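You operate a simulated robot arm through the tools that you are given. There is no shell and no other tool. Be economical: measure what you need, move in short steps, check, and stop when the job is done.

The job below is to be done with a simulated robot arm. You get a single attempt, and the scene is never put back.

Task
Mix the powder on slow until the sight glass shows one colour.
Fine: red switch on, then lower and lock the lid, then start; stop with the black button and leave the red switch on.

Only the result counts: the job must be done as asked and must still hold three seconds after the hand-in. Knocking over, shifting, dropping, spilling or breaking anything else fails it. A push-on lid holds only when it is set on centred and level and pressed home; a screw cap is set on level and turned clockwise until tight.

Robot
A 6-joint arm with a two-finger gripper on a trunk, on a base that drives. Base frame: it is fixed to the floor where the robot stands at the start and does not move with it; the origin is under the middle of the robot, x ahead of it, y to its left, z up. Lengths are in m, angles in degrees, forces in N, time in s.
With the tool pointing down near the work surface it reaches from about 0.58 to 0.62 m from the robot's upright axis, wherever it stands. Its first joint turns from -166.0 to 166.0 degrees. Places, roughly: black mixer button [0.5, 0.1, 1.2]; black mixer knob [0.3, 0.3, 1.2]; blue mixer button [0.5, 0.1, 1]; blue mixer valve [0.4, 0.3, 0.7]; cover clamp [0.1, 1.3, 1.4]; green mixer button [0.4, 0.2, 1.2]; green trap valve [1, -0.3, 0.8]; mixer crank [0.9, 0, 1]; orange mixer lever [0.3, 0.3, 1]; purple mixer lever [0.5, 0, 1]; red mixer knob [0.5, 0, 1.2]; red mixer switch [0.5, 0, 1.3]; side door latch [0.7, -0.1, 0.9]; white filter (8x8x14 cm) [0.6, 0, 0.6]; white mixer dial [0.4, 0.2, 1.3]; white mixer switch [0.7, -0.1, 1.1]. Payload 1.66 kg.
The TCP is the grasp point between the finger pads, 0.016 m short of the fingertips. In the tool frame z runs along the fingers and y along their closing line. The gripper opens to 0.111 m. The gripper's body begins 0.104 m behind the TCP.
Orientation is told as [roll, pitch, yaw] about the base's x, y, z axes, in that order, counted from this pose: with the fingers straight down and closing along the base's y, the tool's x points along the base's -x, its y along +y and its z along -z.

Tools
- The arm moves only by the tool jog_arm. Its argument "rows" is a list of rows, each a list of 7 numbers: the shift along the base's x, y, z in units of 300 mm (1.0 is 300 mm), then the turn, a rotation vector about the base's x, y, z in units of 45 degrees (1.0 is 45 degrees), then the gripper command, from -1 (shut) to 1 (fully open), values between in proportion. In form: [[tx, ty, tz, wx, wy, wz, hand], ...]. A call has 1 to 20 rows; each row is the pose to reach, as a shift and turn from the pose commanded when the call began. A call with a number of a shift or a turn outside -1 to 1 is refused whole. Rows are played at 5 a second. More than 0.05 m and 8.6 degrees between two rows, or a gripper value outside its range, and nothing of the call is played. A pose out of reach is approached as far as the arm can. The call stops where the force on the tool passes 40 N (or 10 N more than at its start, if that is more) or the arm is blocked; 0.2 s more then pass. Each finger halts on what it meets, pressing with about 27 N; the grip force reading is that of the motor and also rises with nothing between the fingers. The clock runs only during rows and for 0.2 s after the last one: add rows that repeat a pose to give the fingers time. It gives the time, the measured TCP pose, the force on the tool (base axes), the opening and the grip force at its end, in the units of the frame above (readings bear some noise), with the torque about the TCP (base axes, N m) and any sound that the robot's microphone picked up.
- Cameras (640 x 400 px; columns grow to the right, rows downward): "scene" is now at [0.0664, 0.1696, 1.5973]; the picture's right is [-0.24, -0.97, 0.00], its down [-0.54, 0.13, -0.83] and it looks along [0.81, -0.20, -0.55] (base axes); focal length 214 px, centre (320, 200). "wrist" rides on the gripper at [0.07, 0.014, -0.143] in the tool frame; the picture's right is [-0.19, 0.98, 0.00], its down [-0.87, -0.17, -0.47] and it looks along [-0.46, -0.09, 0.88] (tool axes); focal length 230 px, centre (320, 200). There is no depth. A picture from a camera that has moved, and an enlarged one, comes with that camera's place and axes in the base frame and with its lens.
- grab_frame(camera): a new picture of that camera. The clock stands still meanwhile.
- move_column(by): slides the trunk up (or, below 0, down) by that many m; the arm and the scene camera ride with it, the base frame stays. It gives what a move gives, with no picture.
- roll_base(legs): drives the robot by 1 to 6 legs, each [ahead, left, turn to the left] in m, m and degrees, along the robot's own axes; the way and the turn of a leg run together, so that a leg with both is an arc; at most 1.5 m and 180 degrees a leg. The arm and the cameras ride along, it lands a little off, and it stops where it bumps. It gives what a move gives.
- pan_tilt(pan, tilt): turns the head with the scene camera to pan (to the left, within 120 degrees either way) and tilt (down, from -29 to 69), counted from straight ahead of the robot. It gives what a move gives.
- enlarge(camera, box): a new picture of the part [left, top, right, bottom] of that camera's present view, enlarged. The clock stands still meanwhile.
- hand_in(): hands the job in; it is judged then, once.

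Work in short steps. Places have to be worked out from the pictures, the camera data and where the tool is seen: move nearer, look again, correct. Check each grasp and each placing, and mend what went wrong. You have 120 turns and 90 pictures in all, those below and enlarged ones among them. Open the gripper and draw the arm clear of the work before you hand the job in, unless the task says otherwise; then end with one line.

The tools are called after ">>>" as name(argument=value, ...) on one line, values as JSON. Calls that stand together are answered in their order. jog_arm: Moves the arm, as the interface text tells. Its arguments: {"type":"object","properties":{"rows":{"type":"array"}},"required":["rows"]} The other tools are called the same way: move_column (by) slides the trunk up or down; roll_base (legs) drives the base; pan_tilt (pan, tilt) turns the head that bears the scene camera; grab_frame (camera) takes a picture; enlarge (camera, box) takes an enlarged picture of a part of a camera's view; hand_in () hands the job in.

At the start:

```text
clock: 0.0
ee_pos: [0.426, 0.133, 1.4973]
tcp_rot: [0.0, 0.0, 0.1]
contact_force: [0.8, -0.5, 0.4]
ft_torque: [0.03, 0.02, -0.01]
width: 0.1109
grasp_force: 0.1
trunk travel left (down, up): [-0.175, 0.415]
robot x, y, heading: [0.0007, -0.0023, -0.3]
head pan, tilt: [-13.8, 33.5]
```

scene: 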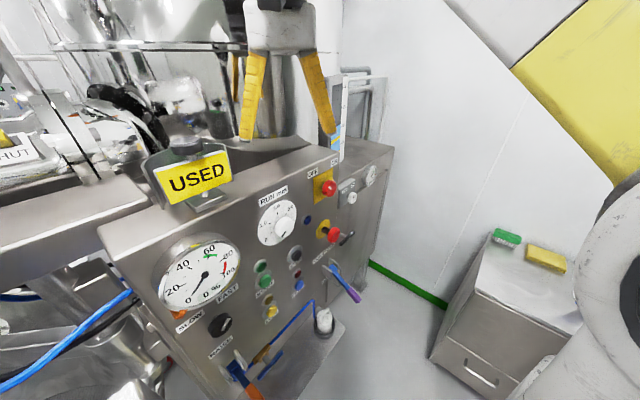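
wrist: 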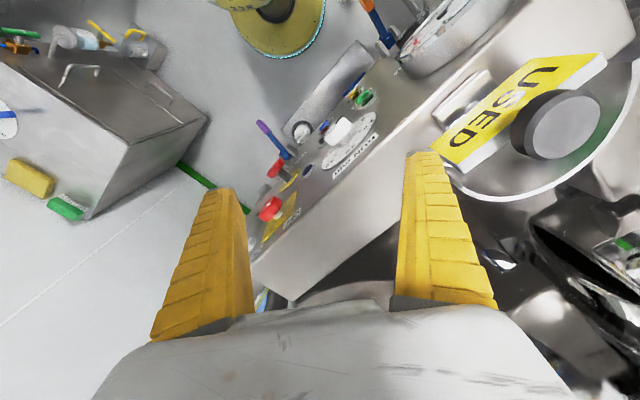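

The panel is in view with many controls; I enlarge it to read the labels.

>>> enlarge(camera="scene", box=[220, 150, 400, 300])

>>> enlarge(camera="scene", box=[150, 230, 350, 400])

>>> enlarge(camera="scene", box=[0, 0, 400, 230])

```text
2.67 times, centred on (310, 225) of scene
camera zoom: at [0.0664, 0.1696, 1.5973], right [-0.24, -0.97, 0.0], down [-0.54, 0.13, -0.83], along [0.81, -0.2, -0.55], focal length 572 px, centre (347, 133)
```

zoom: 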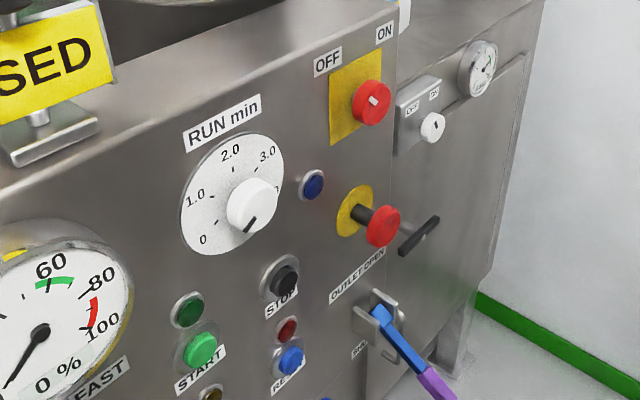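

```text
2.35 times, centred on (250, 315) of scene
camera zoom: at [0.0664, 0.1696, 1.5973], right [-0.24, -0.97, 0.0], down [-0.54, 0.13, -0.83], along [0.81, -0.2, -0.55], focal length 505 px, centre (485, -71)
```

zoom: 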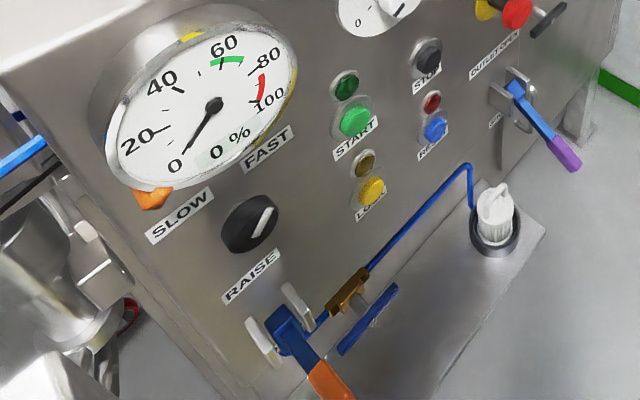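

```text
1.60 times, centred on (200, 115) of scene
camera zoom: at [0.0664, 0.1696, 1.5973], right [-0.24, -0.97, 0.0], down [-0.54, 0.13, -0.83], along [0.81, -0.2, -0.55], focal length 343 px, centre (512, 336)
```

zoom: 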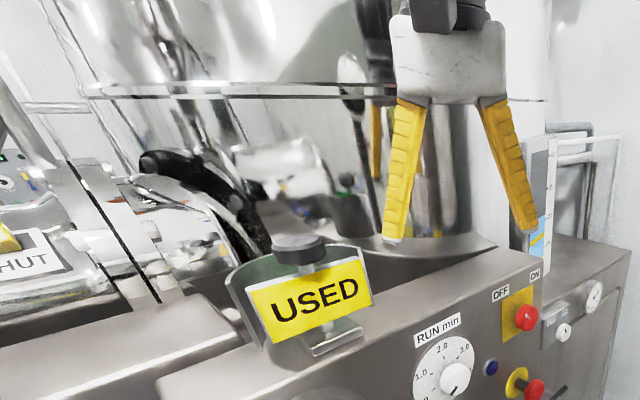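

I see red switch OFF/ON, START, STOP, RESET, LOCK, SLOW/FAST knob, RAISE lever, outlet lever. Now I look around at the rest of the machine.

>>> pan_tilt(pan=0, tilt=-5)

>>> grab_frame(camera="scene")

>>> pan_tilt(pan=60, tilt=20)

>>> grab_frame(camera="scene")

>>> pan_tilt(pan=10, tilt=60)

>>> grab_frame(camera="scene")

```text
clock: 1.1
ee_pos: [0.4276, 0.1335, 1.4974]
tcp_rot: [0.0, -0.1, 0.0]
contact_force: [-0.6, 0.3, 0.8]
ft_torque: [-0.04, -0.01, 0.0]
width: 0.1111
grasp_force: 0.1
trunk travel left (down, up): [-0.175, 0.415]
robot x, y, heading: [-0.0021, 0.0024, -0.2]
head pan, tilt: [0.0, -5.0]
```

```text
84 pictures are left
camera scene: at [0.0676, 0.1907, 1.6589], right [0.0, -1.0, 0.0], down [0.09, 0.0, -1.0], along [1.0, 0.0, 0.09], focal length 214 px, centre (320, 200)
```

scene: 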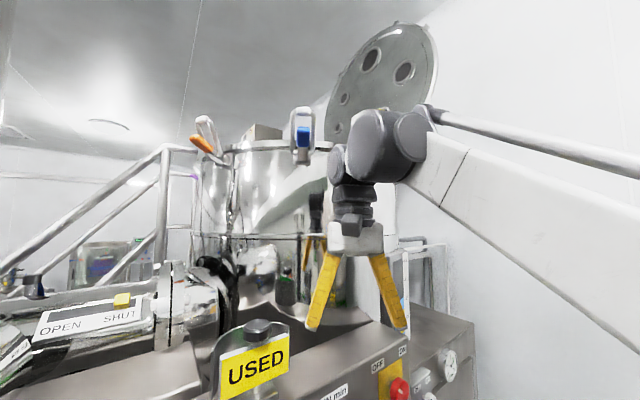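

```text
clock: 2.4
ee_pos: [0.4262, 0.1326, 1.4972]
tcp_rot: [0.0, 0.0, 0.0]
contact_force: [0.0, -0.4, -1.0]
ft_torque: [0.0, 0.01, 0.0]
width: 0.1109
grasp_force: 0.1
trunk travel left (down, up): [-0.175, 0.415]
robot x, y, heading: [0.0011, -0.0013, -0.2]
head pan, tilt: [60.0, 20.0]
```

```text
83 pictures are left
camera scene: at [0.0267, 0.2713, 1.6189], right [0.87, -0.5, 0.0], down [-0.17, -0.3, -0.94], along [0.47, 0.81, -0.34], focal length 214 px, centre (320, 200)
```

scene: 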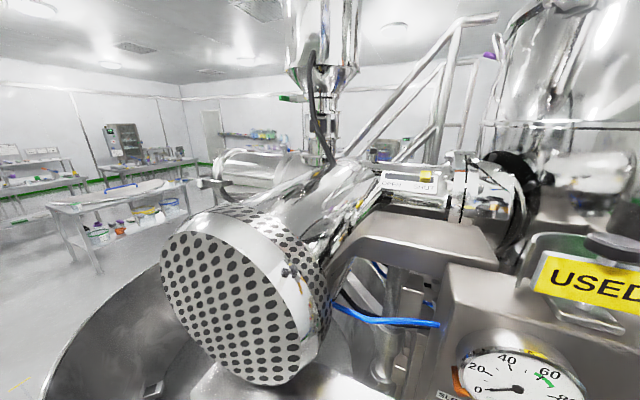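

```text
clock: 3.5
ee_pos: [0.4265, 0.1333, 1.4976]
tcp_rot: [-0.1, 0.0, 0.0]
contact_force: [0.3, -0.9, 0.5]
ft_torque: [0.02, 0.01, -0.01]
width: 0.1111
grasp_force: 0.0
trunk travel left (down, up): [-0.175, 0.415]
robot x, y, heading: [0.0041, -0.0021, 0.0]
head pan, tilt: [10.0, 60.0]
```

```text
82 pictures are left
camera scene: at [0.0458, 0.2024, 1.5608], right [0.17, -0.98, 0.0], down [-0.85, -0.15, -0.5], along [0.49, 0.09, -0.87], focal length 214 px, centre (320, 200)
```

scene: 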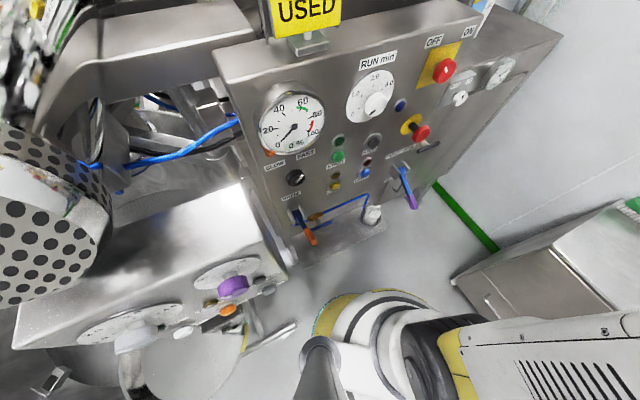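

Next I look at the lower panel head-on, the right side, and the sight-glass-like strip.

>>> enlarge(camera="scene", box=[240, 100, 420, 260])

>>> pan_tilt(pan=-18, tilt=12)

>>> enlarge(camera="scene", box=[160, 180, 480, 400])

>>> enlarge(camera="scene", box=[100, 0, 420, 200])

```text
2.50 times, centred on (330, 180) of scene
camera zoom: at [0.0458, 0.2024, 1.5608], right [0.17, -0.98, 0.0], down [-0.85, -0.15, -0.5], along [0.49, 0.09, -0.87], focal length 536 px, centre (295, 250)
```

zoom: 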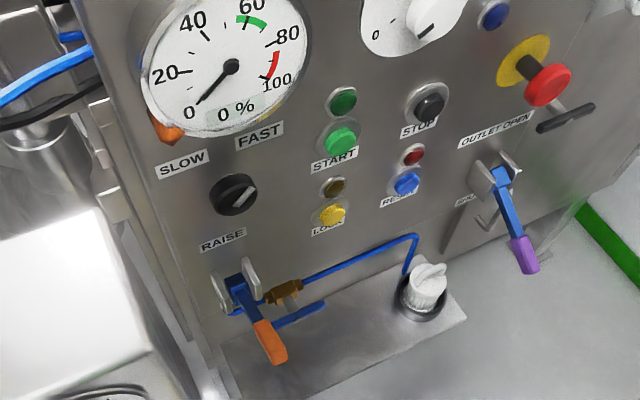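

```text
clock: 4.7
ee_pos: [0.4274, 0.1332, 1.4976]
tcp_rot: [0.1, 0.0, 0.0]
contact_force: [0.3, 0.1, 0.4]
ft_torque: [0.0, -0.01, 0.01]
width: 0.1111
grasp_force: 0.0
trunk travel left (down, up): [-0.175, 0.415]
robot x, y, heading: [0.0008, -0.0013, 0.2]
head pan, tilt: [-18.0, 12.0]
```

```text
1.82 times, centred on (320, 290) of scene
camera zoom: at [0.0688, 0.1619, 1.6319], right [-0.31, -0.95, 0.0], down [-0.2, 0.06, -0.98], along [0.93, -0.3, -0.21], focal length 390 px, centre (320, 36)
```

zoom: 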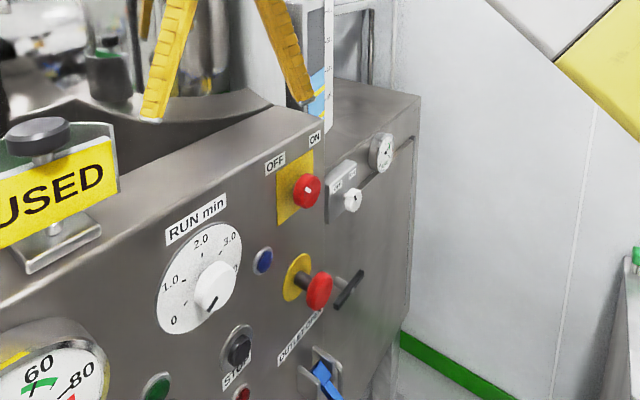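

```text
2.00 times, centred on (260, 100) of scene
camera zoom: at [0.0688, 0.1619, 1.6319], right [-0.31, -0.95, 0.0], down [-0.2, 0.06, -0.98], along [0.93, -0.3, -0.21], focal length 429 px, centre (440, 400)
```

zoom: 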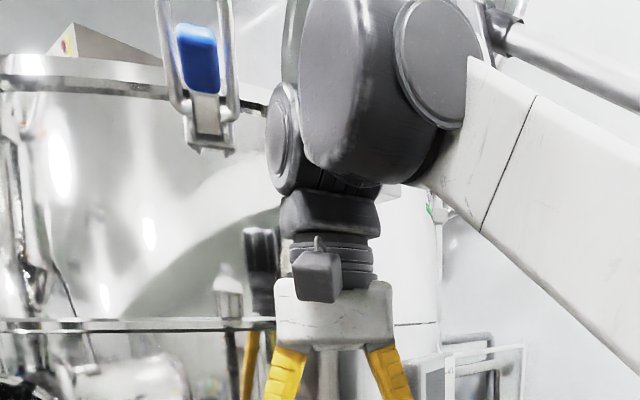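

From two views I place the red switch at about (0.520,0.033,1.321), timer (0.427,0.160,1.295), e-stop (0.497,0.023,1.18), START (0.403,0.22,1.16). The panel is vertical and faces about (-0.81,-0.59). I need to back up, so I check the surroundings first.

>>> pan_tilt(pan=-115, tilt=45)

>>> grab_frame(camera="scene")

>>> pan_tilt(pan=115, tilt=45)

>>> grab_frame(camera="scene")

```text
clock: 6.4
ee_pos: [0.4282, 0.1338, 1.4978]
tcp_rot: [0.0, 0.0, 0.1]
contact_force: [0.1, -0.2, 1.3]
ft_torque: [0.02, 0.04, 0.0]
width: 0.1112
grasp_force: 0.1
trunk travel left (down, up): [-0.175, 0.415]
robot x, y, heading: [-0.0011, -0.0002, -0.1]
head pan, tilt: [-115.0, 45.0]
```

```text
78 pictures are left
camera scene: at [-0.0542, 0.117, 1.5803], right [-0.91, 0.42, 0.0], down [0.3, 0.64, -0.71], along [-0.3, -0.64, -0.71], focal length 214 px, centre (320, 200)
```

scene: 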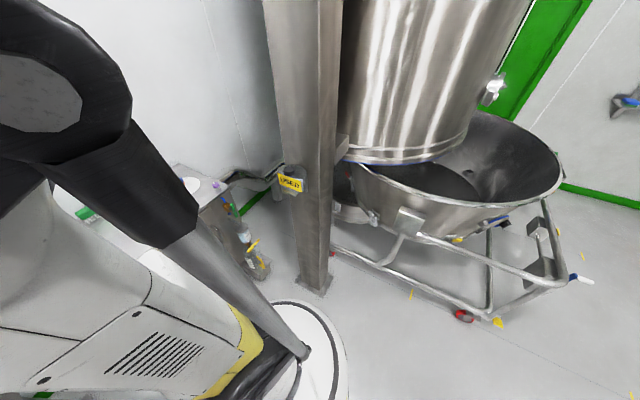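

```text
clock: 9.7
ee_pos: [0.428, 0.1341, 1.4985]
tcp_rot: [0.1, -0.1, 0.0]
contact_force: [0.2, 0.3, 0.6]
ft_torque: [0.0, -0.02, -0.05]
width: 0.111
grasp_force: 0.1
trunk travel left (down, up): [-0.175, 0.415]
robot x, y, heading: [0.0005, 0.0038, -0.2]
head pan, tilt: [115.0, 45.0]
```

```text
77 pictures are left
camera scene: at [-0.0542, 0.2644, 1.5802], right [0.91, 0.42, 0.0], down [0.3, -0.64, -0.71], along [-0.3, 0.64, -0.71], focal length 214 px, centre (320, 200)
```

scene: 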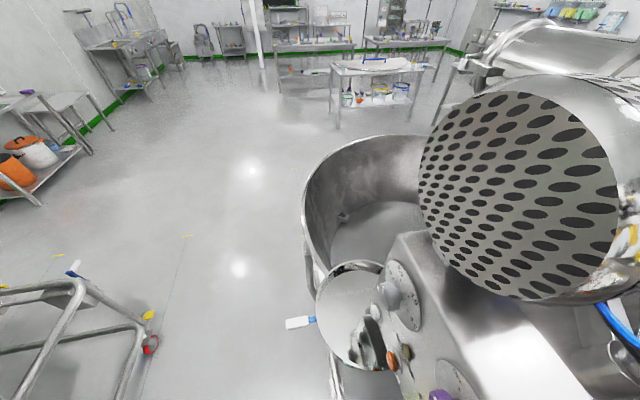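

There's free floor behind the robot to about x=-1, and the column stands at (-0.36,-0.53). I back up 0.27 m.

>>> roll_base(legs=[[-0.27, 0, 0]])

>>> pan_tilt(pan=8, tilt=35)

>>> grab_frame(camera="scene")

>>> grab_frame(camera="wrist")

```text
clock: 11.6
ee_pos: [0.1569, 0.1338, 1.4971]
tcp_rot: [0.0, 0.0, 0.1]
contact_force: [-0.7, 0.1, 0.0]
ft_torque: [-0.01, -0.04, -0.02]
width: 0.111
grasp_force: 0.1
trunk travel left (down, up): [-0.175, 0.415]
robot x, y, heading: [-0.2693, 0.0014, 0.1]
head pan, tilt: [115.0, 45.0]
```

```text
clock: 13.5
ee_pos: [0.1578, 0.1346, 1.4985]
tcp_rot: [0.0, 0.0, 0.1]
contact_force: [-0.3, 1.3, 0.7]
ft_torque: [0.03, -0.01, -0.01]
width: 0.1108
grasp_force: 0.1
trunk travel left (down, up): [-0.175, 0.415]
robot x, y, heading: [-0.2696, -0.0022, 0.2]
head pan, tilt: [8.0, 35.0]
```

```text
76 pictures are left
camera scene: at [-0.2014, 0.2029, 1.595], right [0.14, -0.99, 0.0], down [-0.57, -0.08, -0.82], along [0.81, 0.12, -0.57], focal length 214 px, centre (320, 200)
```

scene: 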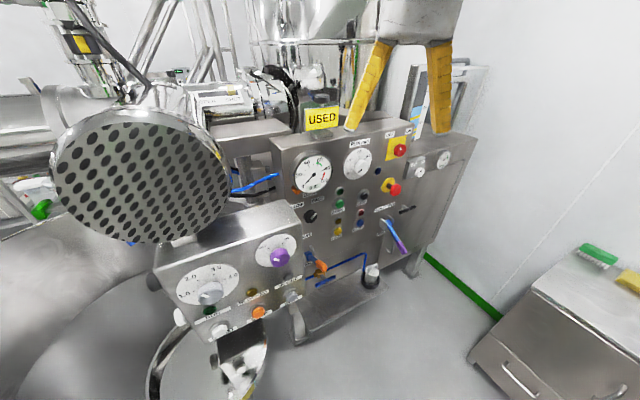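

```text
75 pictures are left
camera wrist: at [0.0886, 0.1475, 1.6391], right [0.19, 0.98, 0.0], down [0.87, -0.17, 0.47], along [0.46, -0.09, -0.88], focal length 230 px, centre (320, 200)
```

wrist: 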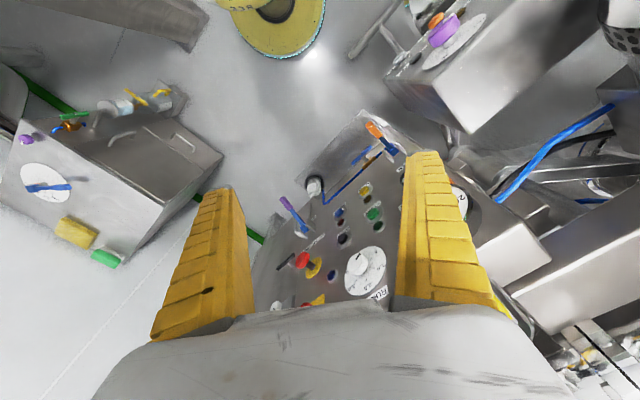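

The panel is now seen from farther off. I enlarge it to read each control's state.

>>> enlarge(camera="scene", box=[270, 125, 430, 225])

>>> enlarge(camera="scene", box=[270, 180, 430, 300])

>>> enlarge(camera="wrist", box=[240, 100, 420, 310])

```text
4.00 times, centred on (350, 175) of scene
camera zoom: at [-0.2014, 0.2029, 1.595], right [0.14, -0.99, 0.0], down [-0.57, -0.08, -0.82], along [0.81, 0.12, -0.57], focal length 858 px, centre (200, 300)
```

zoom: 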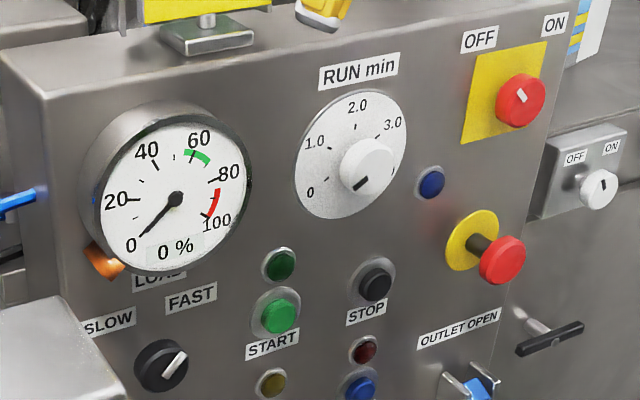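

```text
3.33 times, centred on (350, 240) of scene
camera zoom: at [-0.2014, 0.2029, 1.595], right [0.14, -0.99, 0.0], down [-0.57, -0.08, -0.82], along [0.81, 0.12, -0.57], focal length 715 px, centre (220, 67)
```

zoom: 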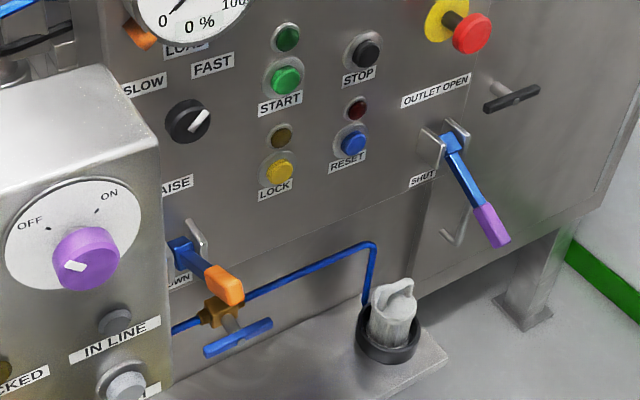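

```text
1.90 times, centred on (330, 205) of wrist
camera zoom: at [0.0886, 0.1475, 1.6391], right [0.19, 0.98, 0.0], down [0.87, -0.17, 0.47], along [0.46, -0.09, -0.88], focal length 438 px, centre (301, 190)
```

zoom: 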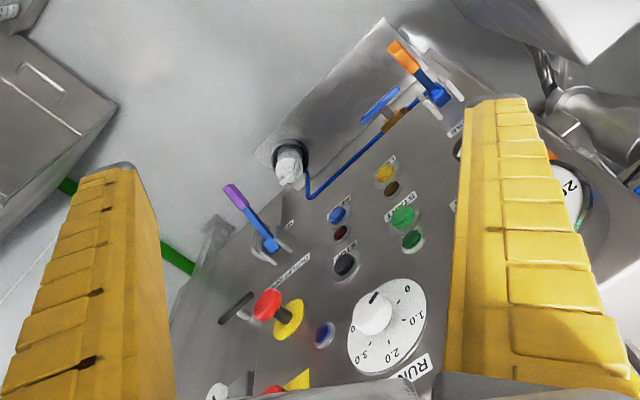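

The red switch points to OFF, the speed knob to FAST, and the orange lever sits between RAISE and DOWN. I bring the arm in front of the switch and yaw it 36° to match the panel.

>>> jog_arm(rows=[[0.1, -0.06, 0, 0, 0, 0.1, 1], [0.2, -0.12, 0, 0, 0, 0.2, 1], [0.3, -0.18, 0, 0, 0, 0.3, 1], [0.4, -0.24, 0, 0, 0, 0.4, 1], [0.5, -0.3, 0, 0, 0, 0.5, 1], [0.6, -0.36, 0, 0, 0, 0.6, 1], [0.7, -0.42, 0, 0, 0, 0.7, 1], [0.8, -0.5, 0, 0, 0, 0.8, 1]])

```text
clock: 15.3
ee_pos: [0.3524, -0.0117, 1.4445]
tcp_rot: [0.0, 0.0, 35.6]
contact_force: [0.6, 0.4, -0.5]
ft_torque: [0.01, 0.04, 0.02]
width: 0.1108
grasp_force: 0.1
out of reach, approached as far as the arm can: row 5, 6, 7, 8
trunk travel left (down, up): [-0.175, 0.415]
robot x, y, heading: [-0.2677, -0.0001, 0.3]
head pan, tilt: [8.0, 35.0]
```

Reach is limited with the tool vertical. Now I pitch the tool towards horizontal in two steps.

>>> jog_arm(rows=[[0, 0, 0, 0.098, -0.135, 0, 1], [0, 0, 0, 0.197, -0.27, 0, 1], [0, 0, 0, 0.295, -0.405, 0, 1], [0, 0, 0, 0.393, -0.54, 0, 1], [0, 0, 0, 0.492, -0.675, 0, 1], [0, 0, 0, 0.59, -0.81, 0, 1]])

>>> jog_arm(rows=[[0, 0, 0, 0.098, -0.135, 0, 1], [0, 0, 0, 0.197, -0.27, 0, 1], [0, 0, 0, 0.295, -0.405, 0, 1], [0, 0, 0, 0.393, -0.54, 0, 1], [0, 0, 0, 0.492, -0.675, 0, 1], [0, 0, 0, 0.59, -0.81, 0, 1]])

>>> grab_frame(camera="wrist")

>>> grab_frame(camera="scene")

```text
clock: 16.7
ee_pos: [0.3517, -0.0124, 1.4501]
tcp_rot: [-0.1, -45.2, 36.3]
contact_force: [0.3, 0.4, -0.3]
ft_torque: [0.01, -0.01, 0.02]
width: 0.111
grasp_force: 0.1
trunk travel left (down, up): [-0.175, 0.415]
robot x, y, heading: [-0.2716, 0.0012, 0.1]
head pan, tilt: [8.0, 35.0]
```

```text
clock: 18.1
ee_pos: [0.35, -0.0119, 1.45]
tcp_rot: [-166.6, -89.7, -157.4]
contact_force: [0.6, -1.1, 0.1]
ft_torque: [-0.02, 0.01, -0.02]
width: 0.111
grasp_force: 0.2
trunk travel left (down, up): [-0.175, 0.415]
robot x, y, heading: [-0.2704, -0.0006, -0.2]
head pan, tilt: [8.0, 35.0]
```

```text
71 pictures are left
camera wrist: at [0.2279, -0.0848, 1.3779], right [-0.58, 0.79, 0.19], down [-0.29, -0.41, 0.86], along [0.76, 0.45, 0.47], focal length 230 px, centre (320, 200)
```

wrist: 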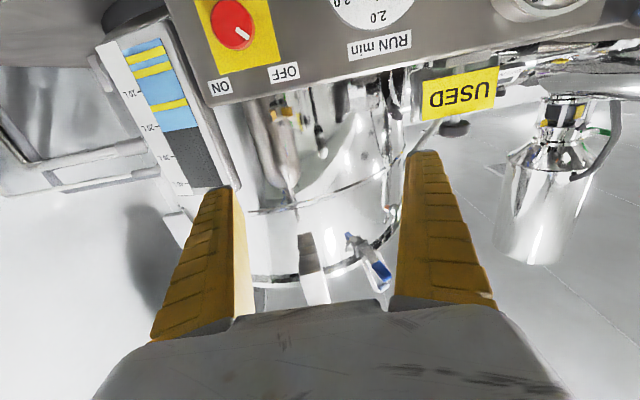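

```text
70 pictures are left
camera scene: at [-0.2011, 0.2027, 1.595], right [0.14, -0.99, 0.0], down [-0.57, -0.08, -0.82], along [0.81, 0.12, -0.57], focal length 214 px, centre (320, 200)
```

scene: 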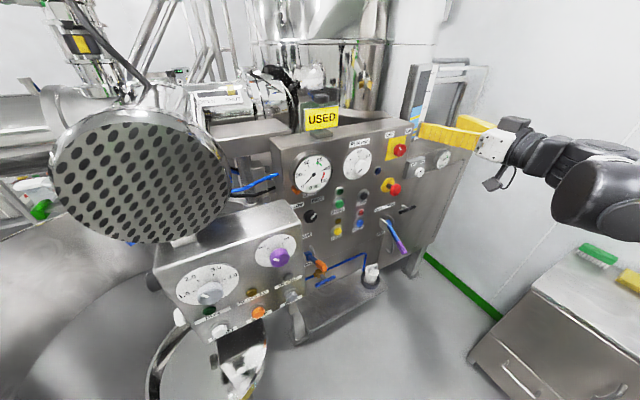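

The sight glass is the banded strip (blue/yellow) at right of the panel. The wrist view confirms the red switch at about (0.520,0.030,1.317), so I move to a standoff in front of it.

>>> jog_arm(rows=[[0.08, -0.01, -0.11, 0, 0, 0, 0.3], [0.16, -0.02, -0.22, 0, 0, 0, 0.3], [0.24, -0.03, -0.33, 0, 0, 0, 0.3], [0.32, -0.04, -0.443, 0, 0, 0, 0.3], [0.32, -0.04, -0.443, 0, 0, 0, 0.3]])

>>> grab_frame(camera="wrist")

>>> enlarge(camera="scene", box=[330, 100, 490, 220])

```text
clock: 19.3
ee_pos: [0.4472, -0.0228, 1.316]
tcp_rot: [-161.6, -89.9, -162.3]
contact_force: [-0.9, 0.6, 0.7]
ft_torque: [-0.02, 0.01, 0.0]
width: 0.0737
grasp_force: 1.0
trunk travel left (down, up): [-0.175, 0.415]
robot x, y, heading: [-0.2675, 0.0002, 0.1]
head pan, tilt: [8.0, 35.0]
```

```text
69 pictures are left
camera wrist: at [0.3246, -0.0959, 1.245], right [-0.58, 0.79, 0.19], down [-0.29, -0.41, 0.86], along [0.76, 0.45, 0.47], focal length 230 px, centre (320, 200)
```

wrist: 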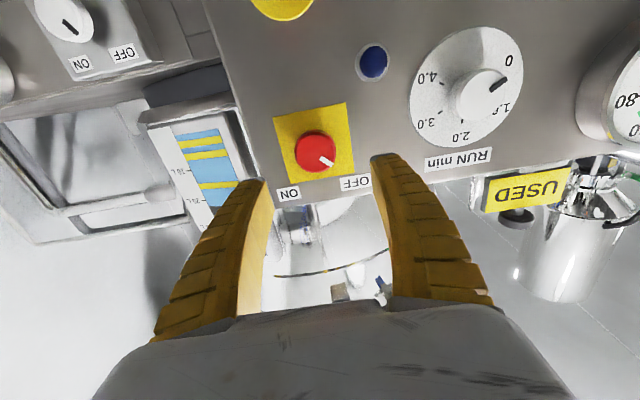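

```text
3.33 times, centred on (410, 160) of scene
camera zoom: at [-0.2018, 0.2029, 1.5951], right [0.14, -0.99, 0.0], down [-0.57, -0.08, -0.82], along [0.81, 0.12, -0.57], focal length 715 px, centre (20, 333)
```

zoom: 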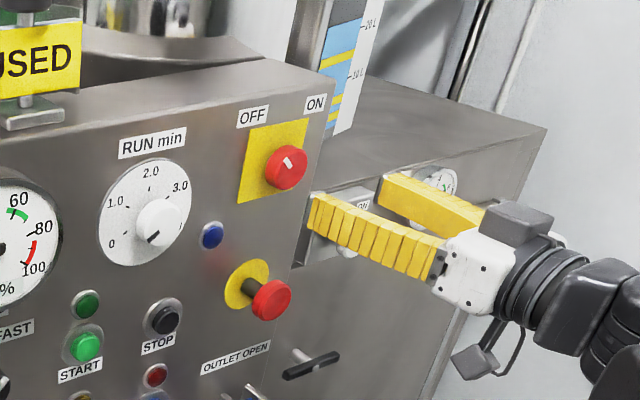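

The knob lies about 5 mm right of the finger axis. I advance to straddle it, tips just short of the plate.

>>> jog_arm(rows=[[0.08, 0.05, -0.003, 0, 0, 0, 0.3], [0.16, 0.105, -0.005, 0, 0, 0, 0.3], [0.24, 0.16, -0.005, 0, 0, 0, 0.3], [0.265, 0.178, -0.005, 0, 0, 0, 0.3], [0.265, 0.178, -0.005, 0, 0, 0, 0.3]])

>>> grab_frame(camera="wrist")

>>> enlarge(camera="scene", box=[330, 100, 490, 220])

```text
clock: 20.5
ee_pos: [0.527, 0.0299, 1.3157]
tcp_rot: [-163.0, -89.8, -161.1]
contact_force: [0.0, -0.6, 1.0]
ft_torque: [-0.02, 0.01, -0.01]
width: 0.0737
grasp_force: 1.3
trunk travel left (down, up): [-0.175, 0.415]
robot x, y, heading: [-0.2686, 0.0021, 0.3]
head pan, tilt: [8.0, 35.0]
```

```text
67 pictures are left
camera wrist: at [0.4026, -0.0426, 1.243], right [-0.58, 0.79, 0.19], down [-0.29, -0.41, 0.86], along [0.76, 0.45, 0.47], focal length 230 px, centre (320, 200)
```

wrist: 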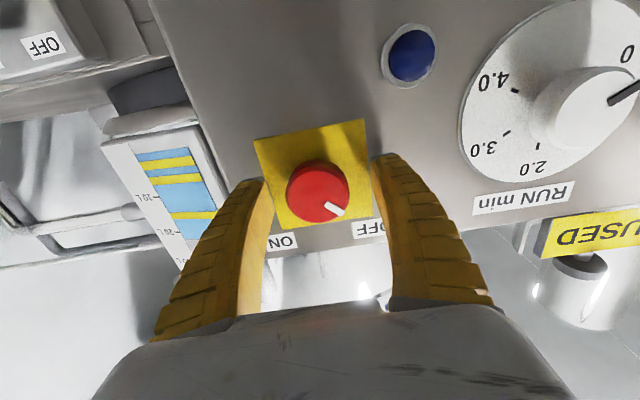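

```text
3.33 times, centred on (410, 160) of scene
camera zoom: at [-0.2015, 0.2028, 1.5951], right [0.14, -0.99, 0.0], down [-0.57, -0.08, -0.82], along [0.81, 0.12, -0.57], focal length 715 px, centre (20, 333)
```

zoom: 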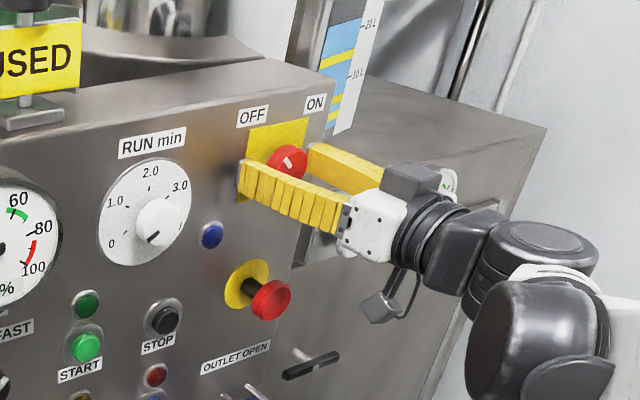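

The knob face is at u≈0.449 and centred; the fingers overlap it only about 1 cm. I advance 10 mm more and close.

>>> jog_arm(rows=[[0.015, 0.01, 0, 0, 0, 0, 0.3], [0.027, 0.02, 0, 0, 0, 0, 0.3], [0.027, 0.02, 0, 0, 0, 0, 0], [0.027, 0.02, 0, 0, 0, 0, -0.5], [0.027, 0.02, 0, 0, 0, 0, -1], [0.027, 0.02, 0, 0, 0, 0, -1]])

```text
clock: 21.9
ee_pos: [0.5325, 0.0333, 1.3159]
tcp_rot: [-171.4, -89.7, -152.6]
contact_force: [-9.9, -7.2, -3.6]
ft_torque: [0.38, -0.57, 0.28]
width: 0.0377
grasp_force: 34.3
trunk travel left (down, up): [-0.175, 0.415]
robot x, y, heading: [-0.2703, 0.0003, 0.1]
head pan, tilt: [8.0, 35.0]
```

The knob is gripped (38 mm). I turn it clockwise 48° and watch the torque.

>>> jog_arm(rows=[[0, 0, 0, 0.144, 0.105, 0, -1], [0, 0, 0, 0.288, 0.21, 0, -1], [0, 0, 0, 0.432, 0.315, 0, -1], [0, 0, 0, 0.576, 0.42, 0, -1], [0, 0, 0, 0.72, 0.525, 0, -1], [0, 0, 0, 0.864, 0.63, 0, -1]])

>>> grab_frame(camera="wrist")

>>> enlarge(camera="scene", box=[330, 100, 490, 220])

```text
clock: 23.3
ee_pos: [0.5338, 0.0342, 1.3147]
tcp_rot: [90.1, -41.8, -54.3]
contact_force: [-7.1, -9.5, -11.3]
ft_torque: [-0.08, -0.06, -0.12]
width: 0.0391
grasp_force: 34.1
trunk travel left (down, up): [-0.175, 0.415]
robot x, y, heading: [-0.2656, -0.0001, -0.1]
head pan, tilt: [8.0, 35.0]
```

```text
65 pictures are left
camera wrist: at [0.3826, -0.0002, 1.2772], right [-0.3, 0.41, 0.86], down [0.06, -0.89, 0.45], along [0.95, 0.19, 0.24], focal length 230 px, centre (320, 200)
```

wrist: 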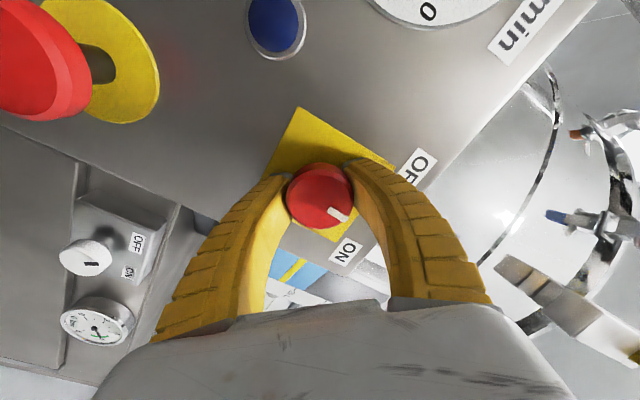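

```text
3.33 times, centred on (410, 160) of scene
camera zoom: at [-0.2014, 0.2012, 1.5952], right [0.14, -0.99, 0.0], down [-0.57, -0.08, -0.82], along [0.81, 0.12, -0.57], focal length 715 px, centre (20, 333)
```

zoom: 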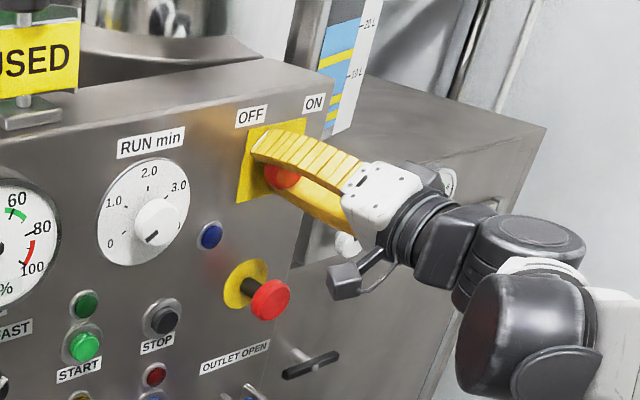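

The knob turned with the grip and the mark now points straight up. I turn on towards ON.

>>> jog_arm(rows=[[0, 0, 0, 0.144, 0.105, 0, -1], [0, 0, 0, 0.288, 0.21, 0, -1], [0, 0, 0, 0.432, 0.315, 0, -1], [0, 0, 0, 0.576, 0.42, 0, -1], [0, 0, 0, 0.72, 0.525, 0, -1]])

>>> grab_frame(camera="wrist")

>>> enlarge(camera="scene", box=[270, 110, 430, 240])

```text
clock: 24.5
ee_pos: [0.5337, 0.0334, 1.3148]
tcp_rot: [90.0, -1.7, -54.1]
contact_force: [-6.8, -9.5, -14.9]
ft_torque: [-0.17, 0.12, -0.13]
width: 0.04
grasp_force: 33.9
trunk travel left (down, up): [-0.175, 0.415]
robot x, y, heading: [-0.2707, 0.0023, -0.0]
head pan, tilt: [8.0, 35.0]
```

```text
63 pictures are left
camera wrist: at [0.3775, 0.0075, 1.3253], right [0.1, -0.13, 0.99], down [0.13, -0.98, -0.14], along [0.99, 0.14, -0.08], focal length 230 px, centre (320, 200)
```

wrist: 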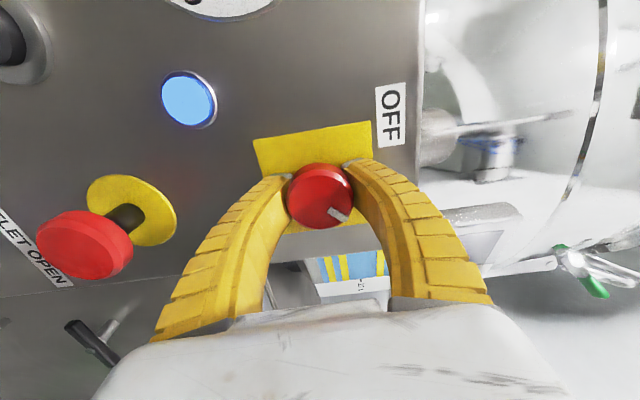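

```text
3.08 times, centred on (350, 175) of scene
camera zoom: at [-0.2009, 0.2012, 1.5952], right [0.14, -0.99, 0.0], down [-0.57, -0.08, -0.82], along [0.81, 0.12, -0.57], focal length 660 px, centre (228, 277)
```

zoom: 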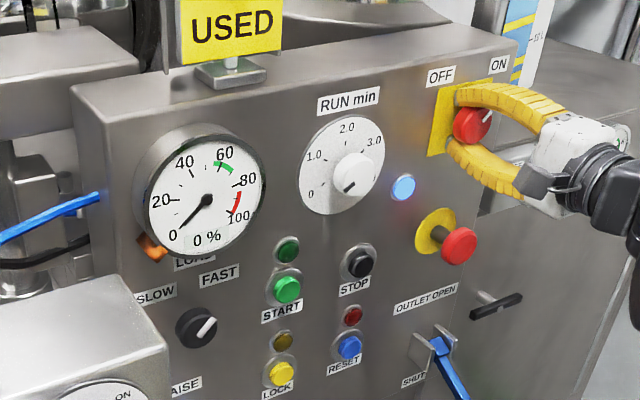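

The blue power lamp is lit, so the red switch is ON. I release and retreat along the panel normal.

>>> jog_arm(rows=[[0, 0, 0, 0, 0, 0, 0], [0, 0, 0, 0, 0, 0, 0.3], [0, 0, 0, 0, 0, 0, 0.3], [-0.1, -0.073, 0, 0, 0, 0, 0.3], [-0.2, -0.146, 0, 0, 0, 0, 0.3], [-0.3, -0.22, 0, 0, 0, 0, 0.3], [-0.4, -0.29, 0, 0, 0, 0, 0.3]])

>>> grab_frame(camera="wrist")

>>> enlarge(camera="scene", box=[250, 110, 430, 290])

```text
clock: 26.1
ee_pos: [0.4141, -0.0508, 1.3158]
tcp_rot: [90.1, -1.9, -54.0]
contact_force: [0.7, 0.0, 0.8]
ft_torque: [0.02, 0.0, -0.01]
width: 0.0737
grasp_force: 0.8
trunk travel left (down, up): [-0.175, 0.415]
robot x, y, heading: [-0.2687, 0.002, 0.3]
head pan, tilt: [8.0, 35.0]
```

```text
61 pictures are left
camera wrist: at [0.2569, -0.078, 1.3252], right [0.09, -0.13, 0.99], down [0.13, -0.98, -0.14], along [0.99, 0.14, -0.07], focal length 230 px, centre (320, 200)
```

wrist: 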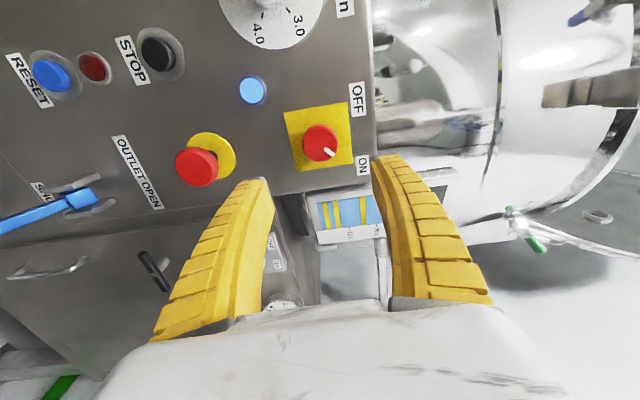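

```text
2.22 times, centred on (340, 200) of scene
camera zoom: at [-0.2021, 0.2026, 1.5951], right [0.14, -0.99, 0.0], down [-0.57, -0.08, -0.82], along [0.81, 0.12, -0.57], focal length 477 px, centre (276, 200)
```

zoom: 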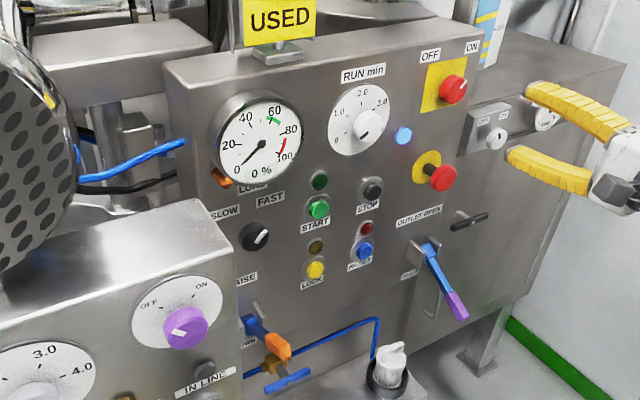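

Next is the speed knob at about (0.328,0.312,1.154). I traverse in front of the panel, keeping clear of the protruding gauge and e-stop.

>>> jog_arm(rows=[[-0.06, 0.11, -0.04, 0, 0, 0, 0.3], [-0.12, 0.22, -0.09, 0, 0, 0, 0.3], [-0.18, 0.33, -0.14, 0, 0, 0, 0.3], [-0.24, 0.44, -0.2, 0, 0, 0, 0.3], [-0.3, 0.55, -0.26, 0, 0, 0, 0.3], [-0.36, 0.66, -0.33, 0, 0, 0, 0.3], [-0.42, 0.77, -0.4, 0, 0, 0, 0.3], [-0.46, 0.88, -0.47, 0, 0, 0, 0.3], [-0.5, 0.98, -0.54, 0, 0, 0, 0.3]])

>>> grab_frame(camera="wrist")

>>> grab_frame(camera="scene")

```text
clock: 28.1
ee_pos: [0.2758, 0.2507, 1.1836]
tcp_rot: [89.8, -1.8, -54.1]
contact_force: [1.1, 0.2, 0.9]
ft_torque: [0.0, 0.01, -0.01]
width: 0.0741
grasp_force: 1.8
out of reach, approached as far as the arm can: row 8, 9
trunk travel left (down, up): [-0.175, 0.415]
robot x, y, heading: [-0.2681, -0.0013, 0.5]
head pan, tilt: [8.0, 35.0]
```

```text
59 pictures are left
camera wrist: at [0.1194, 0.2244, 1.1937], right [0.1, -0.13, 0.99], down [0.13, -0.98, -0.14], along [0.99, 0.14, -0.08], focal length 230 px, centre (320, 200)
```

wrist: 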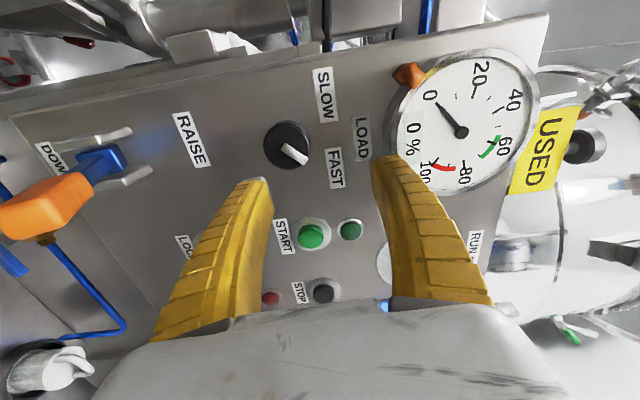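

```text
58 pictures are left
camera scene: at [-0.2012, 0.2034, 1.595], right [0.14, -0.99, 0.0], down [-0.57, -0.08, -0.82], along [0.81, 0.12, -0.57], focal length 214 px, centre (320, 200)
```

scene: 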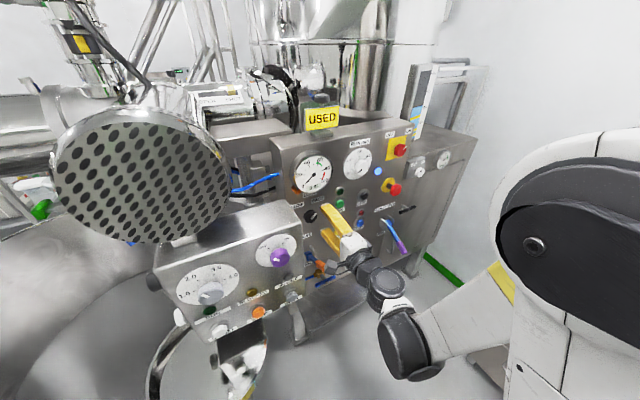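

The arm is too folded to reach here, so I back the base off 0.12 m along the panel normal and extend again.

>>> roll_base(legs=[[-0.12, -0.05, 0]])

>>> jog_arm(rows=[[0.1, 0.06, -0.02, 0, 0, 0, 0.3], [0.2, 0.13, -0.05, 0, 0, 0, 0.3], [0.28, 0.2, -0.08, 0, 0, 0, 0.3], [0.36, 0.26, -0.1, 0, 0, 0, 0.3]])

>>> grab_frame(camera="wrist")

```text
clock: 29.3
ee_pos: [0.1562, 0.1998, 1.1858]
tcp_rot: [89.9, -1.9, -54.1]
contact_force: [0.0, 0.3, 0.2]
ft_torque: [0.0, 0.02, 0.02]
width: 0.0737
grasp_force: 1.6
trunk travel left (down, up): [-0.175, 0.415]
robot x, y, heading: [-0.3906, -0.0514, -0.0]
head pan, tilt: [8.0, 35.0]
```

```text
clock: 30.3
ee_pos: [0.2656, 0.2801, 1.1531]
tcp_rot: [89.8, -1.8, -54.1]
contact_force: [0.3, 0.1, 0.2]
ft_torque: [0.02, 0.03, -0.01]
width: 0.0739
grasp_force: 1.0
trunk travel left (down, up): [-0.175, 0.415]
robot x, y, heading: [-0.3876, -0.0517, 0.1]
head pan, tilt: [8.0, 35.0]
```

```text
57 pictures are left
camera wrist: at [0.1094, 0.253, 1.1636], right [0.1, -0.13, 0.99], down [0.13, -0.98, -0.14], along [0.99, 0.14, -0.08], focal length 230 px, centre (320, 200)
```

wrist: 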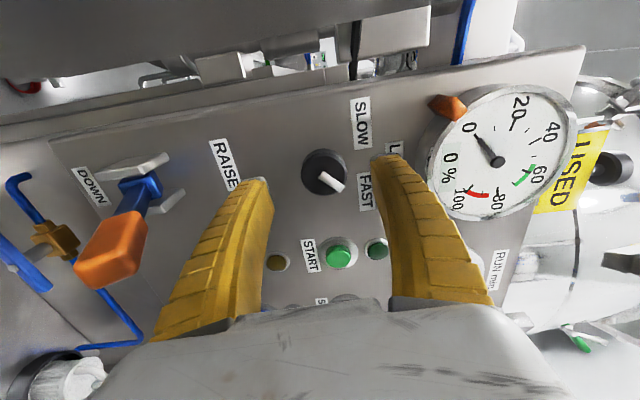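

The knob is re-measured at (0.329,0.311,1.153), 12 mm right of the finger axis. I correct and advance over it, then grip.

>>> jog_arm(rows=[[0.08, 0.02, 0, 0, 0, 0, 0.3], [0.15, 0.06, 0, 0, 0, 0, 0.3], [0.2, 0.095, 0, 0, 0, 0, 0.3], [0.225, 0.112, 0, 0, 0, 0, 0.3], [0.225, 0.112, 0, 0, 0, 0, 0], [0.225, 0.112, 0, 0, 0, 0, -0.5], [0.225, 0.112, 0, 0, 0, 0, -1], [0.225, 0.112, 0, 0, 0, 0, -1]])

>>> grab_frame(camera="wrist")

```text
clock: 32.1
ee_pos: [0.3292, 0.3121, 1.1554]
tcp_rot: [89.9, -1.7, -53.9]
contact_force: [4.6, 6.0, 34.2]
ft_torque: [0.16, -0.16, -0.3]
width: 0.0378
grasp_force: 33.5
trunk travel left (down, up): [-0.175, 0.415]
robot x, y, heading: [-0.3858, -0.0455, 0.3]
head pan, tilt: [8.0, 35.0]
```

```text
56 pictures are left
camera wrist: at [0.1733, 0.2846, 1.165], right [0.09, -0.13, 0.99], down [0.13, -0.98, -0.14], along [0.99, 0.14, -0.08], focal length 230 px, centre (320, 200)
```

wrist: 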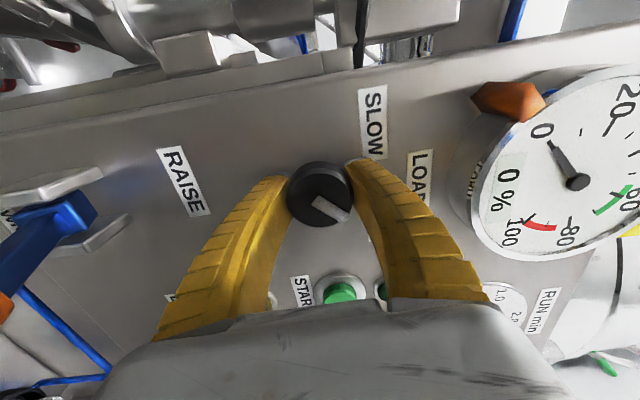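

The knob is gripped, but 34 N of upward force means the grip centre is slightly low. I raise 4 mm to relieve it, then turn counter-clockwise towards SLOW.

>>> jog_arm(rows=[[0, 0, 0.007, 0, 0, 0, -1], [0, 0, 0.013, 0, 0, 0, -1], [0, 0, 0.013, 0, 0, 0, -1]])

>>> jog_arm(rows=[[0, 0, 0, -0.144, -0.105, 0, -1], [0, 0, 0, -0.288, -0.21, 0, -1], [0, 0, 0, -0.432, -0.315, 0, -1], [0, 0, 0, -0.576, -0.42, 0, -1], [0, 0, 0, -0.72, -0.525, 0, -1]])

>>> grab_frame(camera="wrist")

```text
clock: 33.0
ee_pos: [0.3307, 0.311, 1.1548]
tcp_rot: [89.7, -2.0, -54.0]
contact_force: [-9.4, -4.9, -23.3]
ft_torque: [0.21, -0.16, -0.32]
width: 0.0381
grasp_force: 34.3
trunk travel left (down, up): [-0.175, 0.415]
robot x, y, heading: [-0.3864, -0.0517, 0.3]
head pan, tilt: [8.0, 35.0]
stopped in row 3: the force on the tool passed its limit at 47 N (the readings are from after the stop); the commanded pose is now the measured one
```

```text
clock: 34.2
ee_pos: [0.3307, 0.3132, 1.1559]
tcp_rot: [89.7, -42.3, -53.9]
contact_force: [-15.7, -4.3, -32.9]
ft_torque: [0.24, 0.02, -0.38]
width: 0.0397
grasp_force: 34.2
trunk travel left (down, up): [-0.175, 0.415]
robot x, y, heading: [-0.3876, -0.0518, 0.2]
head pan, tilt: [8.0, 35.0]
```

```text
55 pictures are left
camera wrist: at [0.1798, 0.2784, 1.1176], right [-0.3, 0.42, 0.85], down [0.06, -0.89, 0.46], along [0.95, 0.19, 0.24], focal length 230 px, centre (320, 200)
```

wrist: 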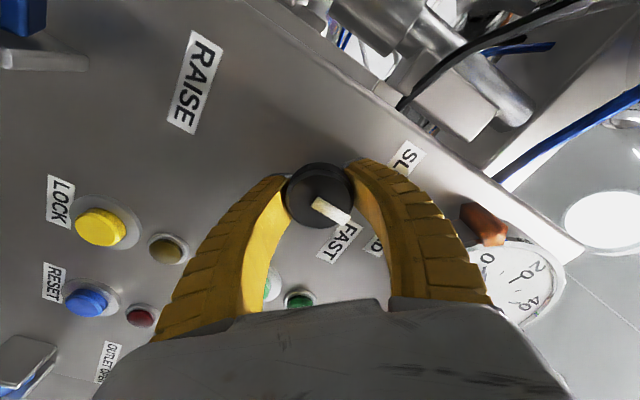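

The knob is following. I lower about 1.5 mm to relieve the force and turn 48° more.

>>> jog_arm(rows=[[0, 0, -0.005, -0.144, -0.105, 0, -1], [0, 0, -0.005, -0.288, -0.21, 0, -1], [0, 0, -0.005, -0.432, -0.315, 0, -1], [0, 0, -0.005, -0.576, -0.42, 0, -1], [0, 0, -0.005, -0.72, -0.525, 0, -1], [0, 0, -0.005, -0.864, -0.63, 0, -1]])

>>> grab_frame(camera="wrist")

```text
clock: 35.6
ee_pos: [0.3299, 0.3126, 1.1558]
tcp_rot: [-112.3, -89.7, 148.3]
contact_force: [6.8, 12.2, 17.3]
ft_torque: [0.01, -0.05, -0.08]
width: 0.04
grasp_force: 33.7
trunk travel left (down, up): [-0.175, 0.415]
robot x, y, heading: [-0.3867, -0.052, 0.2]
head pan, tilt: [8.0, 35.0]
```

```text
54 pictures are left
camera wrist: at [0.2071, 0.2397, 1.084], right [-0.58, 0.8, 0.18], down [-0.29, -0.41, 0.87], along [0.76, 0.45, 0.47], focal length 230 px, centre (320, 200)
```

wrist: 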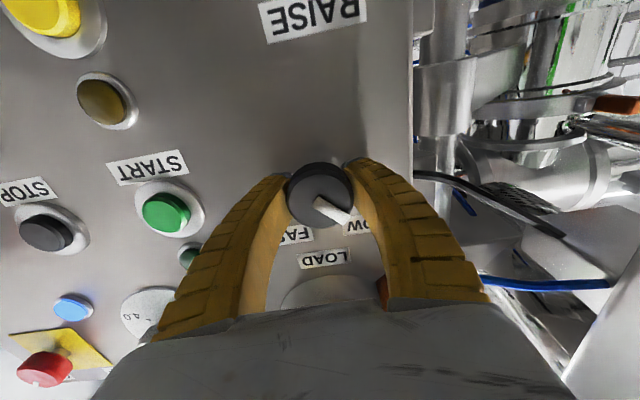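

The mark points to SLOW. I release and back off.

>>> jog_arm(rows=[[0, 0, 0, 0, 0, 0, 0], [0, 0, 0, 0, 0, 0, 0.3], [0, 0, 0, 0, 0, 0, 0.3], [-0.1, -0.073, 0, 0, 0, 0, 0.3], [-0.2, -0.146, 0, 0, 0, 0, 0.3], [-0.3, -0.22, 0, 0, 0, 0, 0.3], [-0.38, -0.275, 0, 0, 0, 0, 0.3]])

>>> grab_frame(camera="wrist")

>>> grab_frame(camera="scene")

```text
clock: 37.2
ee_pos: [0.2152, 0.2294, 1.152]
tcp_rot: [-129.2, -89.8, 165.0]
contact_force: [0.6, -0.7, -0.2]
ft_torque: [0.0, -0.01, -0.01]
width: 0.0736
grasp_force: 1.5
trunk travel left (down, up): [-0.175, 0.415]
robot x, y, heading: [-0.3881, -0.0538, 0.2]
head pan, tilt: [8.0, 35.0]
```

```text
53 pictures are left
camera wrist: at [0.0927, 0.1566, 1.0814], right [-0.58, 0.8, 0.19], down [-0.29, -0.41, 0.86], along [0.77, 0.44, 0.47], focal length 230 px, centre (320, 200)
```

wrist: 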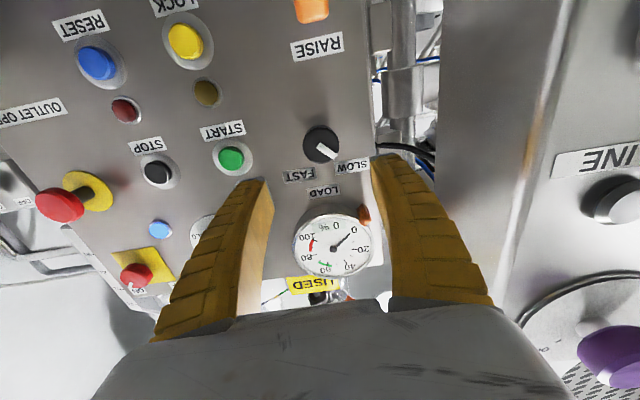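

```text
52 pictures are left
camera scene: at [-0.3208, 0.1524, 1.5951], right [0.14, -0.99, 0.0], down [-0.57, -0.08, -0.82], along [0.81, 0.12, -0.57], focal length 214 px, centre (320, 200)
```

scene: 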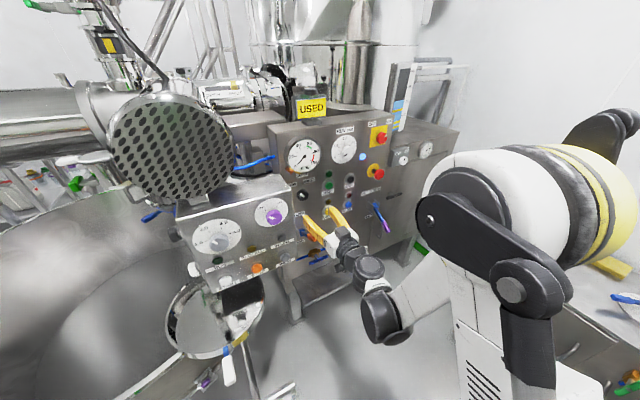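

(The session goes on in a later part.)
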